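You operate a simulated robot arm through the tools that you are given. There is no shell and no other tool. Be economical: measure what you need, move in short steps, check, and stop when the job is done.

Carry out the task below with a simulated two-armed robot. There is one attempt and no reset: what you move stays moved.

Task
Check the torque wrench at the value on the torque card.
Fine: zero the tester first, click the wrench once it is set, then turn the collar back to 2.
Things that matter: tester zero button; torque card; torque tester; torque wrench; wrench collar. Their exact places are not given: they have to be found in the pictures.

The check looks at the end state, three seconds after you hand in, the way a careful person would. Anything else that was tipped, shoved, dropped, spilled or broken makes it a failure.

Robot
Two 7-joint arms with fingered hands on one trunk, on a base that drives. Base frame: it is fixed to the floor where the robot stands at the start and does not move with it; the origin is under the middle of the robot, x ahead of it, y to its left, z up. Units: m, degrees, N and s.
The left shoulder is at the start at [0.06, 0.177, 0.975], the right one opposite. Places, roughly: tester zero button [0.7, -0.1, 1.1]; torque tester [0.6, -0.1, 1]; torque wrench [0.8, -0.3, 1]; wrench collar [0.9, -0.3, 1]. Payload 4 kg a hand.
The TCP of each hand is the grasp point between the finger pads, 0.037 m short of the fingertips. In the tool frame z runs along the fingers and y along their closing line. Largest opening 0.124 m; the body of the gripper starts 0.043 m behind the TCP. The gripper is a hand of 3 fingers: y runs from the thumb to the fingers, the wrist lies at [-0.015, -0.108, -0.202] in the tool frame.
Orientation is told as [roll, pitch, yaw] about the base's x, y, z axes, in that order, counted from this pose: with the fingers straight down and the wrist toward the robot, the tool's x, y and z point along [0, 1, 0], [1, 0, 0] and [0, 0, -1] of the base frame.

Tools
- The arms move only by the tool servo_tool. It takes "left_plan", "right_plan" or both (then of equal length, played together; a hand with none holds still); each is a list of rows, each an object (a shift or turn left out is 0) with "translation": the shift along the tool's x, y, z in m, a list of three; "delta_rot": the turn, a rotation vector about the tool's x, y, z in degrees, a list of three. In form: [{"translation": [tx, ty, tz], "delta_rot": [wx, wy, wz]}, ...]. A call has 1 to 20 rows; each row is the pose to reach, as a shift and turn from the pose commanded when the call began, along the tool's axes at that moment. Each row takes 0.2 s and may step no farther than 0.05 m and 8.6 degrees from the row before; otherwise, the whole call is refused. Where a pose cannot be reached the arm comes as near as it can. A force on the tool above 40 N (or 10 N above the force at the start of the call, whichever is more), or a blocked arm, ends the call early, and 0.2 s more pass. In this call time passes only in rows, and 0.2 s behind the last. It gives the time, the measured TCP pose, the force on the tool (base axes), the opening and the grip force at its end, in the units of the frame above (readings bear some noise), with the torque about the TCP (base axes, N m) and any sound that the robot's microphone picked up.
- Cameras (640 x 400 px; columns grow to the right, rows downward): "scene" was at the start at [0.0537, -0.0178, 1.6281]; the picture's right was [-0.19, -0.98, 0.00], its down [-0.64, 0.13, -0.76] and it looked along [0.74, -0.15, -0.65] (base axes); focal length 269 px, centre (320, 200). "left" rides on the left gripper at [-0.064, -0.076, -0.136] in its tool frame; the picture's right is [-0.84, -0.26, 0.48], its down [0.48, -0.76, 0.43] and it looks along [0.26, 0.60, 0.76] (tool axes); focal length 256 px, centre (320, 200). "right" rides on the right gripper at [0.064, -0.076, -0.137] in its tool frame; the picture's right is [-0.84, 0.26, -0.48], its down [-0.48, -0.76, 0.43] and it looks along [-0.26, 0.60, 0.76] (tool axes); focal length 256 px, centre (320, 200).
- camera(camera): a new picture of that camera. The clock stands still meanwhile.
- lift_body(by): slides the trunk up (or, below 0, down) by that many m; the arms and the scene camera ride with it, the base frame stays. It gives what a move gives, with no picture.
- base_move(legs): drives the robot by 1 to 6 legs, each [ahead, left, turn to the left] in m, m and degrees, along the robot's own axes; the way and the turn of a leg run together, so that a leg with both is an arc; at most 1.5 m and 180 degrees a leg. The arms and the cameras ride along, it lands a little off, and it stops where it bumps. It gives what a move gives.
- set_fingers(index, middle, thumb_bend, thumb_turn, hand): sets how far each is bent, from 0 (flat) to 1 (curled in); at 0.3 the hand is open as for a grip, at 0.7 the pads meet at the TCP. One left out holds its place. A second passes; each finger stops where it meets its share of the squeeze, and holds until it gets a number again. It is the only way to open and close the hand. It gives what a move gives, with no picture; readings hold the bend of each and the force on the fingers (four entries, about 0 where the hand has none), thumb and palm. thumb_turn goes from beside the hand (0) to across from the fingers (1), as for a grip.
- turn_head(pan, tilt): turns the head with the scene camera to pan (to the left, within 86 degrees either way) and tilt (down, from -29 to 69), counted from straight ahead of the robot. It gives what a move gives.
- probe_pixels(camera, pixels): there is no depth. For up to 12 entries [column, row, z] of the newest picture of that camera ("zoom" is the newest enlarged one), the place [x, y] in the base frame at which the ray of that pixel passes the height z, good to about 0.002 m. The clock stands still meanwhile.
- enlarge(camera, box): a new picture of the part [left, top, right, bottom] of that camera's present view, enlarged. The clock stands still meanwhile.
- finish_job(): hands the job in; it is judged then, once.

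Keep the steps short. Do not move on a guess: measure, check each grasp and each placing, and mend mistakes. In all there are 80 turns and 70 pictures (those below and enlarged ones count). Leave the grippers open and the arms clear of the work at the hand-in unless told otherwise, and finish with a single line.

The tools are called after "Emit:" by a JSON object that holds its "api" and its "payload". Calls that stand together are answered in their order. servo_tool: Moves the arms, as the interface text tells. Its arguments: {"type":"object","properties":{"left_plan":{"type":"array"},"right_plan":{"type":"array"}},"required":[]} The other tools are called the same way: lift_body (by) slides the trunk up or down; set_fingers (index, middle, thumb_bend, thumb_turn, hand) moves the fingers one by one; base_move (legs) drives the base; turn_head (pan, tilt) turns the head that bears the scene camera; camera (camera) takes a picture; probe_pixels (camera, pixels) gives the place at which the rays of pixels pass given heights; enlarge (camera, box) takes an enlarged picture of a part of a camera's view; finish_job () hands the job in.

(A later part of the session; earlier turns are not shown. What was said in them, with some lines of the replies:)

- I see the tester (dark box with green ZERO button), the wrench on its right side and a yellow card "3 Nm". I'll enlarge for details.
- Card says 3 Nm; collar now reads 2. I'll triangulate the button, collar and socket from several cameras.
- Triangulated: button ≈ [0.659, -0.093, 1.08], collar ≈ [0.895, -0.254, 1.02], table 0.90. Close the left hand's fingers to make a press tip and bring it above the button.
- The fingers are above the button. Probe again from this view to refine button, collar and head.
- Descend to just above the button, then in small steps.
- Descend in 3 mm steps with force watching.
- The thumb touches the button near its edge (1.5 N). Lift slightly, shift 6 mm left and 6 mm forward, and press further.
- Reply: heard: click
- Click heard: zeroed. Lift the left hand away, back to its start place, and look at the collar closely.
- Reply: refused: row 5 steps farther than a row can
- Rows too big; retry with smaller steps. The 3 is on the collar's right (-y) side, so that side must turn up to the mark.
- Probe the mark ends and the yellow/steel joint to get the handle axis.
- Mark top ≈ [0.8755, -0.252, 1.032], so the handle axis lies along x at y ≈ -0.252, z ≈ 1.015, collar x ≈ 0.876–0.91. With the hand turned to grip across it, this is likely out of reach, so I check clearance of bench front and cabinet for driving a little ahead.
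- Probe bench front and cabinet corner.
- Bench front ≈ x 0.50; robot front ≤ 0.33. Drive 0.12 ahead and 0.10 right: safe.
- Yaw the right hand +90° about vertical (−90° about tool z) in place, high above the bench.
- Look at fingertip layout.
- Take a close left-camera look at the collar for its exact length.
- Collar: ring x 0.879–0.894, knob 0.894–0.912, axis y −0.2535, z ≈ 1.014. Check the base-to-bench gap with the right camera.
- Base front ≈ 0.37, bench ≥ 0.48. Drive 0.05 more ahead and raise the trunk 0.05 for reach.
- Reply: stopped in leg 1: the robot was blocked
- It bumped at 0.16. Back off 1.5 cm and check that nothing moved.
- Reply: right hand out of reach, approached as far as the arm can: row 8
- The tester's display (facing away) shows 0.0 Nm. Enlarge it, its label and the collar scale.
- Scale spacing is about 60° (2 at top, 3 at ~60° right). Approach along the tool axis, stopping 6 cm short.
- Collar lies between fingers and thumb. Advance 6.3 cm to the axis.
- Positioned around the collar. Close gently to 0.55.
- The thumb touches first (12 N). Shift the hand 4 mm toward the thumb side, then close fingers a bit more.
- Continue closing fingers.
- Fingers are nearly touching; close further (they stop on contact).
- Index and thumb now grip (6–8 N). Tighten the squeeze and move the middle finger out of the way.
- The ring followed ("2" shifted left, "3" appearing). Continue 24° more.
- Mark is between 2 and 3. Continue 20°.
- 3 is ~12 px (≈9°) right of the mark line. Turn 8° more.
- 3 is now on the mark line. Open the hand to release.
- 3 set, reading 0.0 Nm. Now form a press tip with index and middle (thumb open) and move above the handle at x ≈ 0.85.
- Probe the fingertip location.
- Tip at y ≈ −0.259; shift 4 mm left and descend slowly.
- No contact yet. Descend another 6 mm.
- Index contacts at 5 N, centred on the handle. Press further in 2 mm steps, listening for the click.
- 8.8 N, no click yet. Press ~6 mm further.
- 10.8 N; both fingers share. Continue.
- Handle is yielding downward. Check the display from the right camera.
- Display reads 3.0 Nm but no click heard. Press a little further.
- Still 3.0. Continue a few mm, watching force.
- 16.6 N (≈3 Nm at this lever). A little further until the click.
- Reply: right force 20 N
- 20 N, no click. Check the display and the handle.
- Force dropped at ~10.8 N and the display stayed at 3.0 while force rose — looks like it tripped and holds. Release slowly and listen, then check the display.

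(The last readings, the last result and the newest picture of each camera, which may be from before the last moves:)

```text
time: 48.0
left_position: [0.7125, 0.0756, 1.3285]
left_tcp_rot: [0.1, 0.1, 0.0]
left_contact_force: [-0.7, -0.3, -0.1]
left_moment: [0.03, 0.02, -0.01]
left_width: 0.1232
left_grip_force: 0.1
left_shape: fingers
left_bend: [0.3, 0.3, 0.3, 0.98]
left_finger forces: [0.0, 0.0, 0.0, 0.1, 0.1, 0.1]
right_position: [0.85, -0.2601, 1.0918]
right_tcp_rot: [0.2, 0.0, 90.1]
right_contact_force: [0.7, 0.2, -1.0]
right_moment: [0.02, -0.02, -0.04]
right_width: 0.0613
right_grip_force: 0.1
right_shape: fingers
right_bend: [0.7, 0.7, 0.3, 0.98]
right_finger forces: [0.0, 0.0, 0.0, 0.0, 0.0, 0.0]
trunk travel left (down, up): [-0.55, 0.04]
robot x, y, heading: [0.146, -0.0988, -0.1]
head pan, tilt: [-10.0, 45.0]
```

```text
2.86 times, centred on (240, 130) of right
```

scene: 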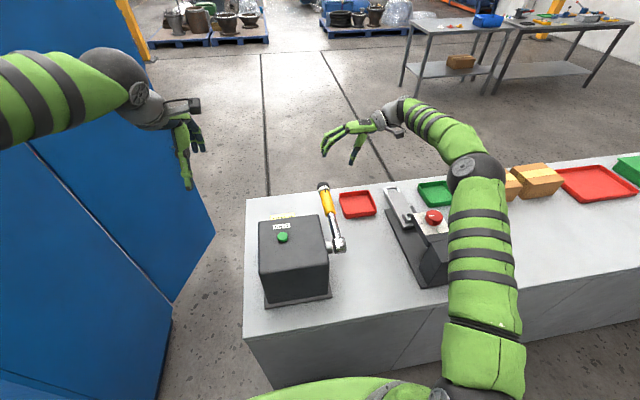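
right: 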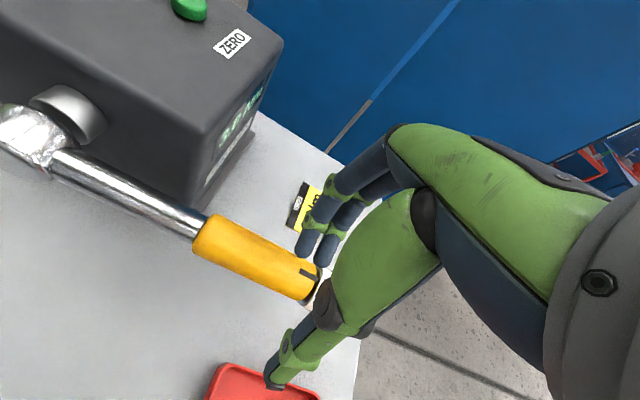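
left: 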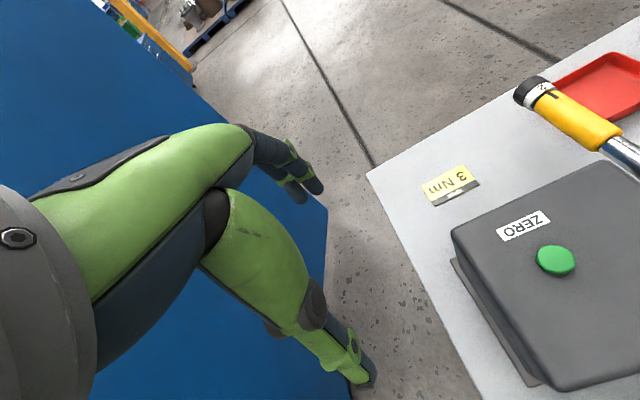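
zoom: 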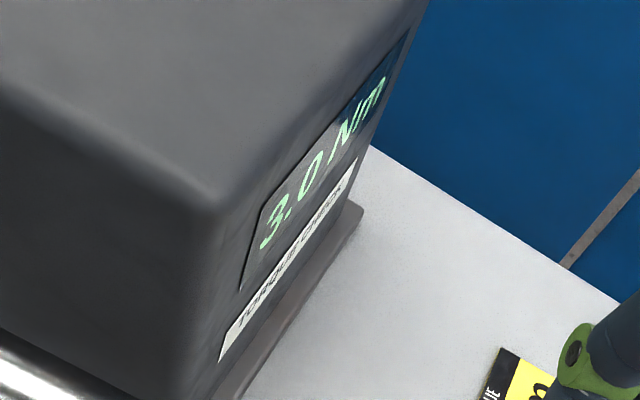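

Reading holds at 3.0 Nm after release: checked. Now raise, open to pre-grasp and go back to the earlier release pose above the collar, rolled −34°.

Emit:
{"api": "servo_tool", "payload": {"right_plan": [{"translation": [0, 0, -0.045]}, {"translation": [-0.02, 0.03, -0.045]}, {"translation": [-0.04, 0.06, -0.045]}, {"translation": [-0.057, 0.088, -0.045], "delta_rot": [0, 0, 0]}, {"translation": [-0.057, 0.088, -0.045], "delta_rot": [8, 0, 0]}, {"translation": [-0.057, 0.088, -0.045], "delta_rot": [16, 0, 0]}, {"translation": [-0.057, 0.088, -0.045], "delta_rot": [24, 0, 0]}, {"translation": [-0.057, 0.088, -0.045], "delta_rot": [32, 0, 0]}, {"translation": [-0.057, 0.088, -0.045], "delta_rot": [34, 0, 0]}, {"translation": [-0.057, 0.088, -0.045], "delta_rot": [34, 0, 0]}]}}

Emit:
{"api": "set_fingers", "payload": {"hand": "right", "index": 0.4, "middle": 0.4, "thumb_bend": 0.4}}

Emit:
{"api": "enlarge", "payload": {"camera": "scene", "box": [298, 150, 378, 200]}}

Emit:
{"api": "probe_pixels", "payload": {"camera": "zoom", "pixels": [[320, 200, 1.032]]}}

```text
time: 50.2
left_position: [0.7129, 0.0763, 1.3286]
left_tcp_rot: [0.1, 0.0, 0.1]
left_contact_force: [0.8, -0.1, -0.1]
left_moment: [-0.02, 0.02, 0.02]
left_width: 0.1236
left_grip_force: 0.0
left_shape: fingers
left_bend: [0.3, 0.3, 0.3, 0.98]
left_finger forces: [0.0, 0.1, 0.0, 0.1, 0.0, 0.1]
right_position: [0.9089, -0.1713, 1.135]
right_tcp_rot: [0.2, 34.0, 90.3]
right_contact_force: [0.9, 0.8, 0.4]
right_moment: [0.04, 0.02, -0.01]
right_width: 0.0615
right_grip_force: 0.0
right_shape: fingers
right_bend: [0.7, 0.7, 0.3, 0.98]
right_finger forces: [0.0, 0.0, 0.1, 0.1, 0.0, 0.0]
trunk travel left (down, up): [-0.55, 0.04]
robot x, y, heading: [0.1468, -0.1008, -0.3]
head pan, tilt: [-10.0, 45.0]
```

```text
time: 51.2
left_position: [0.7117, 0.0763, 1.3274]
left_tcp_rot: [0.1, 0.0, 0.0]
left_contact_force: [-0.2, 0.3, 0.2]
left_moment: [0.02, 0.0, 0.0]
left_width: 0.1234
left_grip_force: 0.0
left_shape: fingers
left_bend: [0.3, 0.3, 0.3, 0.98]
left_finger forces: [0.0, 0.0, 0.1, 0.0, 0.0, 0.1]
right_position: [0.9083, -0.1702, 1.1346]
right_tcp_rot: [0.1, 34.0, 90.1]
right_contact_force: [-0.1, -0.3, -0.3]
right_moment: [0.02, 0.04, -0.02]
right_width: 0.093
right_grip_force: 0.1
right_shape: fingers
right_bend: [0.4, 0.4, 0.4, 0.99]
right_finger forces: [0.0, 0.0, 0.0, 0.0, 0.0, 0.0]
trunk travel left (down, up): [-0.55, 0.04]
robot x, y, heading: [0.146, -0.1027, 0.0]
head pan, tilt: [-10.0, 45.0]
```

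```text
8.00 times, centred on (338, 175) of scene
```

zoom: 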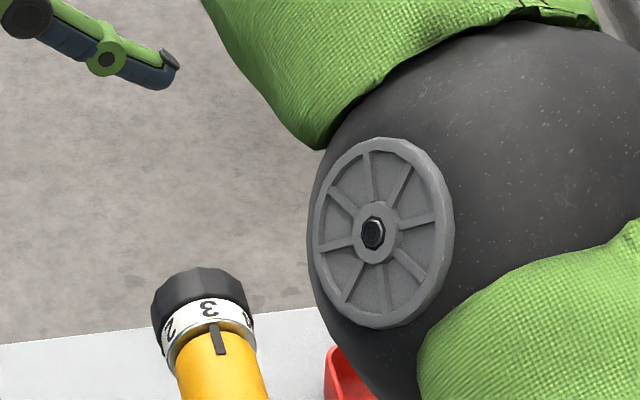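

```text
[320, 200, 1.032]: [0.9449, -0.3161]
```

Handle rests slightly lower; estimate by probing the mark again.

Emit:
{"api": "probe_pixels", "payload": {"camera": "zoom", "pixels": [[211, 322, 1.032], [211, 322, 1.026], [211, 322, 1.02], [220, 353, 1.026], [201, 268, 1.03], [201, 268, 1.024]]}}

```text
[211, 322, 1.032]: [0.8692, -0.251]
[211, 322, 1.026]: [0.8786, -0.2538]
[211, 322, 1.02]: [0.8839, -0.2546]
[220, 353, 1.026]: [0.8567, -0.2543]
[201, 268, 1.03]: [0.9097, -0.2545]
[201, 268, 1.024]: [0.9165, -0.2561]
```

Collar dropped ~5 mm (axis z ≈ 1.008). Advance along the tool axis 0.155 m.

Emit:
{"api": "servo_tool", "payload": {"right_plan": [{"translation": [0.001, 0.001, 0.04]}, {"translation": [0.001, 0.001, 0.08]}, {"translation": [0.001, 0.001, 0.115]}, {"translation": [0.001, 0.001, 0.14]}, {"translation": [0.001, 0.001, 0.155]}, {"translation": [0.001, 0.001, 0.155]}]}}

Emit:
{"api": "set_fingers", "payload": {"hand": "right", "index": 0.66, "middle": 0.55, "thumb_bend": 0.53}}

Emit:
{"api": "enlarge", "payload": {"camera": "scene", "box": [298, 165, 362, 205]}}

```text
time: 52.6
left_position: [0.7125, 0.0771, 1.3276]
left_tcp_rot: [0.0, 0.1, 0.0]
left_contact_force: [-1.0, 0.4, -0.1]
left_moment: [0.01, 0.03, -0.01]
left_width: 0.1234
left_grip_force: 0.0
left_shape: fingers
left_bend: [0.3, 0.3, 0.3, 0.98]
left_finger forces: [0.0, 0.0, 0.0, 0.1, 0.1, 0.1]
right_position: [0.9072, -0.2581, 1.0053]
right_tcp_rot: [0.3, 34.0, 90.2]
right_contact_force: [0.2, 0.0, -0.9]
right_moment: [0.05, -0.02, -0.04]
right_width: 0.0929
right_grip_force: 0.0
right_shape: fingers
right_bend: [0.4, 0.4, 0.4, 0.99]
right_finger forces: [0.0, 0.0, 0.0, 0.0, 0.0, 0.1]
trunk travel left (down, up): [-0.55, 0.04]
robot x, y, heading: [0.1418, -0.102, -0.2]
head pan, tilt: [-10.0, 45.0]
```

```text
time: 53.6
left_position: [0.7117, 0.0768, 1.328]
left_tcp_rot: [0.1, 0.1, 0.0]
left_contact_force: [-0.4, -0.1, 0.3]
left_moment: [0.0, 0.01, -0.01]
left_width: 0.1233
left_grip_force: 0.1
left_shape: fingers
left_bend: [0.3, 0.3, 0.3, 0.98]
left_finger forces: [0.0, 0.1, 0.0, 0.0, 0.0, 0.0]
right_position: [0.9059, -0.2567, 1.0051]
right_tcp_rot: [0.3, 34.0, 90.1]
right_contact_force: [-0.1, -0.1, 3.2]
right_moment: [0.01, 0.05, -0.03]
right_width: 0.0368
right_grip_force: 2.8
right_shape: fingers
right_bend: [0.65, 0.55, 0.53, 1.0]
right_finger forces: [1.4, 0.1, 0.0, 0.0, 3.9, 0.1]
trunk travel left (down, up): [-0.55, 0.04]
robot x, y, heading: [0.1481, -0.0994, 0.0]
head pan, tilt: [-10.0, 45.0]
```

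```text
10.00 times, centred on (330, 185) of scene
```

zoom: 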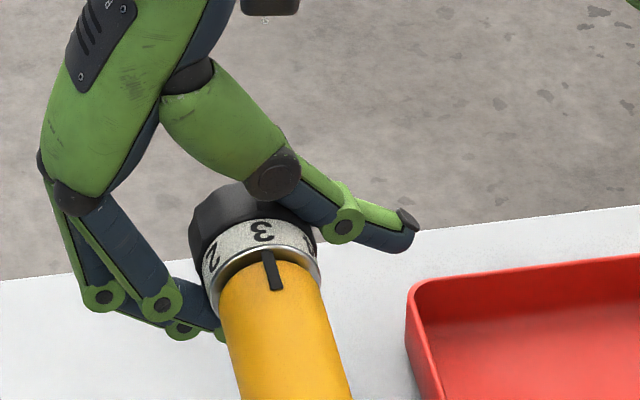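

Well centred. Tighten and turn back in steps (first 32°).

Emit:
{"api": "set_fingers", "payload": {"hand": "right", "index": 0.75, "thumb_bend": 0.58}}

Emit:
{"api": "servo_tool", "payload": {"right_plan": [{"delta_rot": [-4, 0, 0]}, {"delta_rot": [-8, 0, 0]}, {"delta_rot": [-12, 0, 0]}, {"delta_rot": [-16, 0, 0]}, {"delta_rot": [-20, 0, 0]}, {"delta_rot": [-24, 0, 0]}, {"delta_rot": [-28, 0, 0]}, {"delta_rot": [-32, 0, 0]}]}}

Emit:
{"api": "enlarge", "payload": {"camera": "scene", "box": [298, 165, 362, 205]}}

```text
time: 54.6
left_position: [0.7128, 0.0765, 1.3291]
left_tcp_rot: [0.2, 0.2, 0.0]
left_contact_force: [0.4, -0.1, 0.1]
left_moment: [-0.03, -0.04, -0.02]
left_width: 0.1231
left_grip_force: 0.1
left_shape: fingers
left_bend: [0.3, 0.3, 0.3, 0.98]
left_finger forces: [0.0, 0.0, 0.1, 0.0, 0.0, 0.0]
right_position: [0.9062, -0.2583, 1.0048]
right_tcp_rot: [0.2, 34.0, 90.2]
right_contact_force: [-1.5, -1.0, 2.5]
right_moment: [-0.05, -0.04, -0.05]
right_width: 0.0326
right_grip_force: 17.2
right_shape: fingers
right_bend: [0.73, 0.55, 0.54, 1.0]
right_finger forces: [16.5, 0.0, 0.1, 0.1, 17.9, 0.1]
trunk travel left (down, up): [-0.55, 0.04]
robot x, y, heading: [0.1451, -0.1021, -0.2]
head pan, tilt: [-10.0, 45.0]
```

```text
time: 56.4
left_position: [0.7115, 0.0755, 1.3278]
left_tcp_rot: [0.1, 0.2, 0.0]
left_contact_force: [0.0, -0.4, 0.4]
left_moment: [-0.02, 0.02, 0.01]
left_width: 0.1233
left_grip_force: 0.0
left_shape: fingers
left_bend: [0.3, 0.3, 0.3, 0.98]
left_finger forces: [0.0, 0.0, 0.0, 0.1, 0.0, 0.0]
right_position: [0.907, -0.2553, 1.0065]
right_tcp_rot: [0.2, 1.9, 90.2]
right_contact_force: [-0.5, -0.6, 0.9]
right_moment: [-0.03, -0.06, -0.17]
right_width: 0.0318
right_grip_force: 15.9
right_shape: fingers
right_bend: [0.74, 0.55, 0.54, 1.0]
right_finger forces: [15.8, 0.0, 0.0, 0.0, 16.3, 0.0]
trunk travel left (down, up): [-0.55, 0.04]
robot x, y, heading: [0.1455, -0.1027, -0.1]
head pan, tilt: [-10.0, 45.0]
```

```text
10.00 times, centred on (330, 185) of scene
```

zoom: 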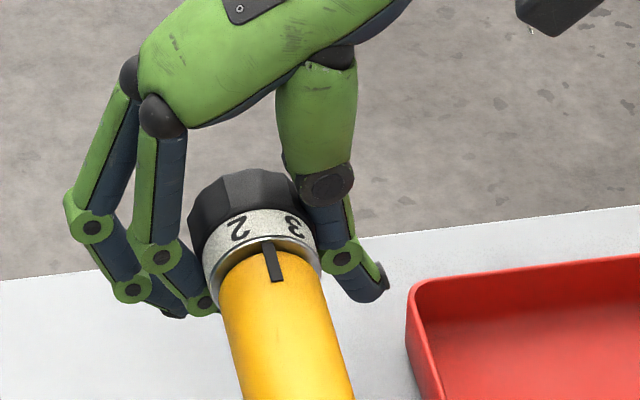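

Need ~25° more. Turn 24°.

Emit:
{"api": "servo_tool", "payload": {"right_plan": [{"delta_rot": [-4, 0, 0]}, {"delta_rot": [-8, 0, 0]}, {"delta_rot": [-12, 0, 0]}, {"delta_rot": [-16, 0, 0]}, {"delta_rot": [-20, 0, 0]}, {"delta_rot": [-24, 0, 0]}]}}

Emit:
{"api": "enlarge", "payload": {"camera": "scene", "box": [306, 170, 354, 200]}}

```text
time: 57.8
left_position: [0.7124, 0.0767, 1.327]
left_tcp_rot: [0.1, 0.1, 0.0]
left_contact_force: [-0.3, 0.2, 0.5]
left_moment: [0.01, -0.01, -0.02]
left_width: 0.1231
left_grip_force: 0.2
left_shape: fingers
left_bend: [0.3, 0.3, 0.3, 0.98]
left_finger forces: [0.1, 0.0, 0.1, 0.1, 0.0, 0.0]
right_position: [0.906, -0.2559, 1.0058]
right_tcp_rot: [0.3, -22.1, 89.9]
right_contact_force: [-0.8, 2.3, 1.2]
right_moment: [-0.06, 0.0, -0.18]
right_width: 0.0321
right_grip_force: 15.8
right_shape: fingers
right_bend: [0.74, 0.55, 0.54, 1.0]
right_finger forces: [17.1, 0.0, 0.0, 0.0, 14.2, 0.1]
trunk travel left (down, up): [-0.55, 0.04]
robot x, y, heading: [0.1414, -0.1018, -0.0]
head pan, tilt: [-10.0, 45.0]
```

```text
13.33 times, centred on (330, 185) of scene
```

zoom: 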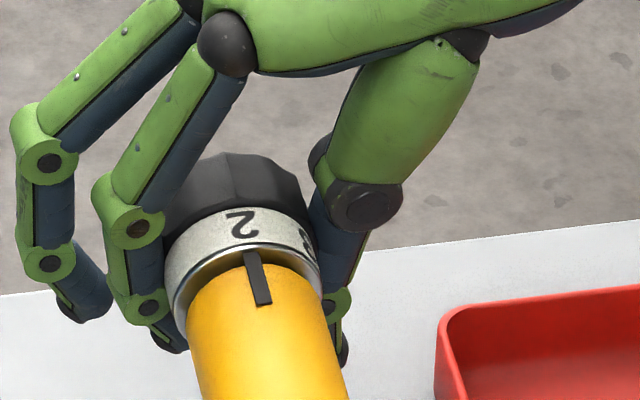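

"2" is within ~2° of the mark. Add 2°, release and back away.

Emit:
{"api": "servo_tool", "payload": {"right_plan": [{"delta_rot": [-1, 0, 0]}, {"delta_rot": [-2, 0, 0]}]}}

Emit:
{"api": "set_fingers", "payload": {"hand": "right", "index": 0.4, "middle": 0.4, "thumb_bend": 0.4}}

Emit:
{"api": "servo_tool", "payload": {"right_plan": [{"translation": [0, 0, -0.02]}, {"translation": [0, 0, -0.05]}, {"translation": [0, 0, -0.09]}, {"translation": [0, 0, -0.13]}, {"translation": [0, 0, -0.17]}]}}

Emit:
{"api": "enlarge", "payload": {"camera": "scene", "box": [306, 170, 354, 200]}}

Emit:
{"api": "camera", "payload": {"camera": "right"}}

```text
time: 58.4
left_position: [0.7131, 0.0766, 1.3268]
left_tcp_rot: [0.1, 0.1, 0.0]
left_contact_force: [0.0, -0.7, 0.7]
left_moment: [0.02, 0.01, 0.04]
left_width: 0.1234
left_grip_force: 0.0
left_shape: fingers
left_bend: [0.3, 0.3, 0.3, 0.98]
left_finger forces: [0.1, 0.0, 0.0, 0.1, 0.0, 0.1]
right_position: [0.9063, -0.2564, 1.0063]
right_tcp_rot: [0.1, -24.0, 89.9]
right_contact_force: [1.1, 4.8, 0.1]
right_moment: [-0.23, 0.0, -0.27]
right_width: 0.0318
right_grip_force: 16.9
right_shape: fingers
right_bend: [0.74, 0.55, 0.54, 1.0]
right_finger forces: [20.7, 0.0, 0.1, 0.0, 13.3, 0.1]
trunk travel left (down, up): [-0.55, 0.04]
robot x, y, heading: [0.1447, -0.1008, 0.1]
head pan, tilt: [-10.0, 45.0]
```

```text
time: 59.4
left_position: [0.7127, 0.0765, 1.3274]
left_tcp_rot: [0.2, 0.1, 0.0]
left_contact_force: [-0.2, 0.3, 1.2]
left_moment: [0.0, -0.04, 0.0]
left_width: 0.1233
left_grip_force: 0.1
left_shape: fingers
left_bend: [0.3, 0.3, 0.3, 0.98]
left_finger forces: [0.0, 0.1, 0.0, 0.0, 0.1, 0.0]
right_position: [0.9072, -0.2558, 1.006]
right_tcp_rot: [0.3, -24.0, 90.0]
right_contact_force: [0.0, -0.2, 0.1]
right_moment: [0.0, -0.01, 0.01]
right_width: 0.093
right_grip_force: 0.1
right_shape: fingers
right_bend: [0.4, 0.4, 0.4, 0.99]
right_finger forces: [0.1, 0.0, 0.0, 0.0, 0.0, 0.0]
trunk travel left (down, up): [-0.55, 0.04]
robot x, y, heading: [0.1423, -0.104, -0.2]
head pan, tilt: [-10.0, 45.0]
```

```text
time: 60.6
left_position: [0.7129, 0.076, 1.3276]
left_tcp_rot: [0.1, 0.1, -0.1]
left_contact_force: [0.6, -0.4, -0.8]
left_moment: [0.01, 0.02, 0.0]
left_width: 0.1232
left_grip_force: 0.1
left_shape: fingers
left_bend: [0.3, 0.3, 0.3, 0.98]
left_finger forces: [0.0, 0.1, 0.0, 0.0, 0.0, 0.0]
right_position: [0.9081, -0.3284, 1.1593]
right_tcp_rot: [0.2, -24.0, 89.9]
right_contact_force: [0.0, -0.2, 0.7]
right_moment: [0.01, 0.01, 0.01]
right_width: 0.0931
right_grip_force: 0.0
right_shape: fingers
right_bend: [0.4, 0.4, 0.4, 0.99]
right_finger forces: [0.0, 0.0, 0.1, 0.0, 0.0, 0.0]
trunk travel left (down, up): [-0.55, 0.04]
robot x, y, heading: [0.145, -0.104, -0.0]
head pan, tilt: [-10.0, 45.0]
```

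```text
13.33 times, centred on (330, 185) of scene
```

zoom: 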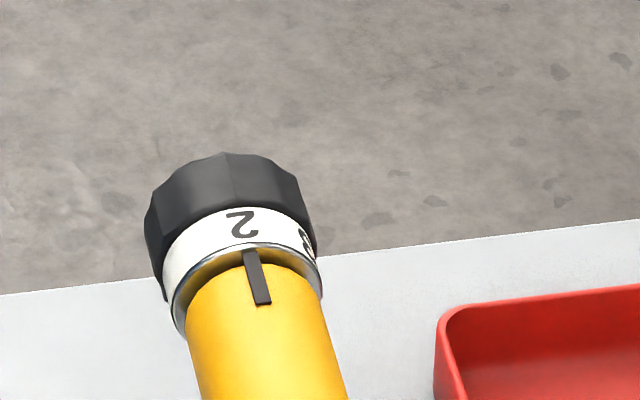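

```text
5 pictures are left
```

right: 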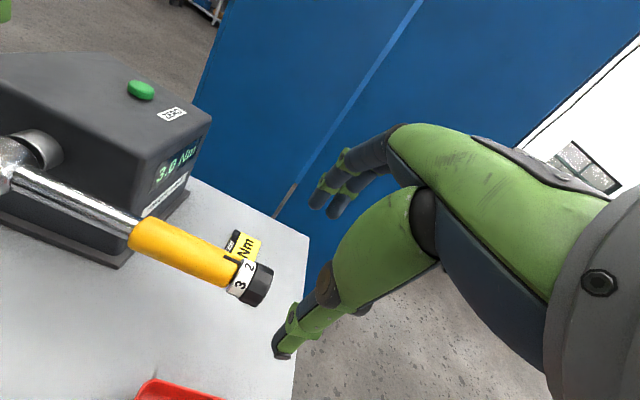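

"2" sits on the mark, tester holds 3.0 Nm. Open the hand and withdraw up and back.

Emit:
{"api": "servo_tool", "payload": {"right_plan": [{"translation": [0.005, 0.01, -0.04]}, {"translation": [0.03, 0.01, -0.075]}, {"translation": [0.065, 0.01, -0.1]}, {"translation": [0.1, 0.01, -0.125]}, {"translation": [0.135, 0.01, -0.15]}, {"translation": [0.17, 0.01, -0.175]}, {"translation": [0.205, 0.01, -0.2]}, {"translation": [0.24, 0.01, -0.2]}]}}

Emit:
{"api": "set_fingers", "payload": {"hand": "right", "index": 0.3, "middle": 0.3, "thumb_bend": 0.3}}

Emit:
{"api": "camera", "payload": {"camera": "scene"}}

```text
time: 62.4
left_position: [0.7115, 0.0765, 1.3282]
left_tcp_rot: [0.1, 0.0, 0.0]
left_contact_force: [-0.5, 0.2, -1.7]
left_moment: [-0.01, -0.02, 0.0]
left_width: 0.1233
left_grip_force: 0.0
left_shape: fingers
left_bend: [0.3, 0.3, 0.3, 0.98]
left_finger forces: [0.1, 0.0, 0.0, 0.0, 0.1, 0.0]
right_position: [0.6705, -0.3964, 1.3478]
right_tcp_rot: [0.1, -24.0, 90.1]
right_contact_force: [-0.2, 0.0, 0.1]
right_moment: [-0.05, -0.02, 0.01]
right_width: 0.093
right_grip_force: 0.1
right_shape: fingers
right_bend: [0.4, 0.4, 0.4, 0.99]
right_finger forces: [0.1, 0.1, 0.0, 0.0, 0.0, 0.0]
trunk travel left (down, up): [-0.55, 0.04]
robot x, y, heading: [0.1443, -0.1017, -0.2]
head pan, tilt: [-10.0, 45.0]
```

```text
time: 63.4
left_position: [0.7132, 0.0758, 1.3281]
left_tcp_rot: [0.0, 0.2, 0.0]
left_contact_force: [-0.2, 0.2, -0.6]
left_moment: [0.01, -0.04, 0.0]
left_width: 0.1233
left_grip_force: 0.1
left_shape: fingers
left_bend: [0.3, 0.3, 0.3, 0.98]
left_finger forces: [0.0, 0.0, 0.0, 0.1, 0.0, 0.1]
right_position: [0.6717, -0.3977, 1.3477]
right_tcp_rot: [0.1, -23.9, 90.1]
right_contact_force: [-0.9, 0.2, 0.4]
right_moment: [-0.01, 0.01, 0.0]
right_width: 0.1231
right_grip_force: 0.1
right_shape: fingers
right_bend: [0.3, 0.3, 0.3, 0.98]
right_finger forces: [0.1, 0.1, 0.0, 0.1, 0.0, 0.0]
trunk travel left (down, up): [-0.55, 0.04]
robot x, y, heading: [0.1457, -0.1021, 0.1]
head pan, tilt: [-10.0, 45.0]
```

```text
4 pictures are left
```

scene: 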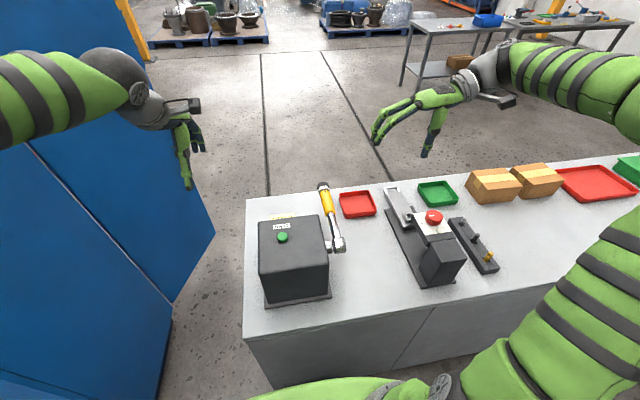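

Everything stands in place, both hands are open and clear, the collar is at 2, and the tester holds 3.0 Nm. Handing in.

Emit:
{"api": "finish_job", "payload": {}}

```text
The job is handed in.
```

I zeroed the tester, set the wrench to 3 Nm, loaded it until the tester read and held 3.0 Nm, then turned the collar back to 2; the microphone never picked up the wrench's click, and the base bumped the bench lightly once, with nothing seen to move.
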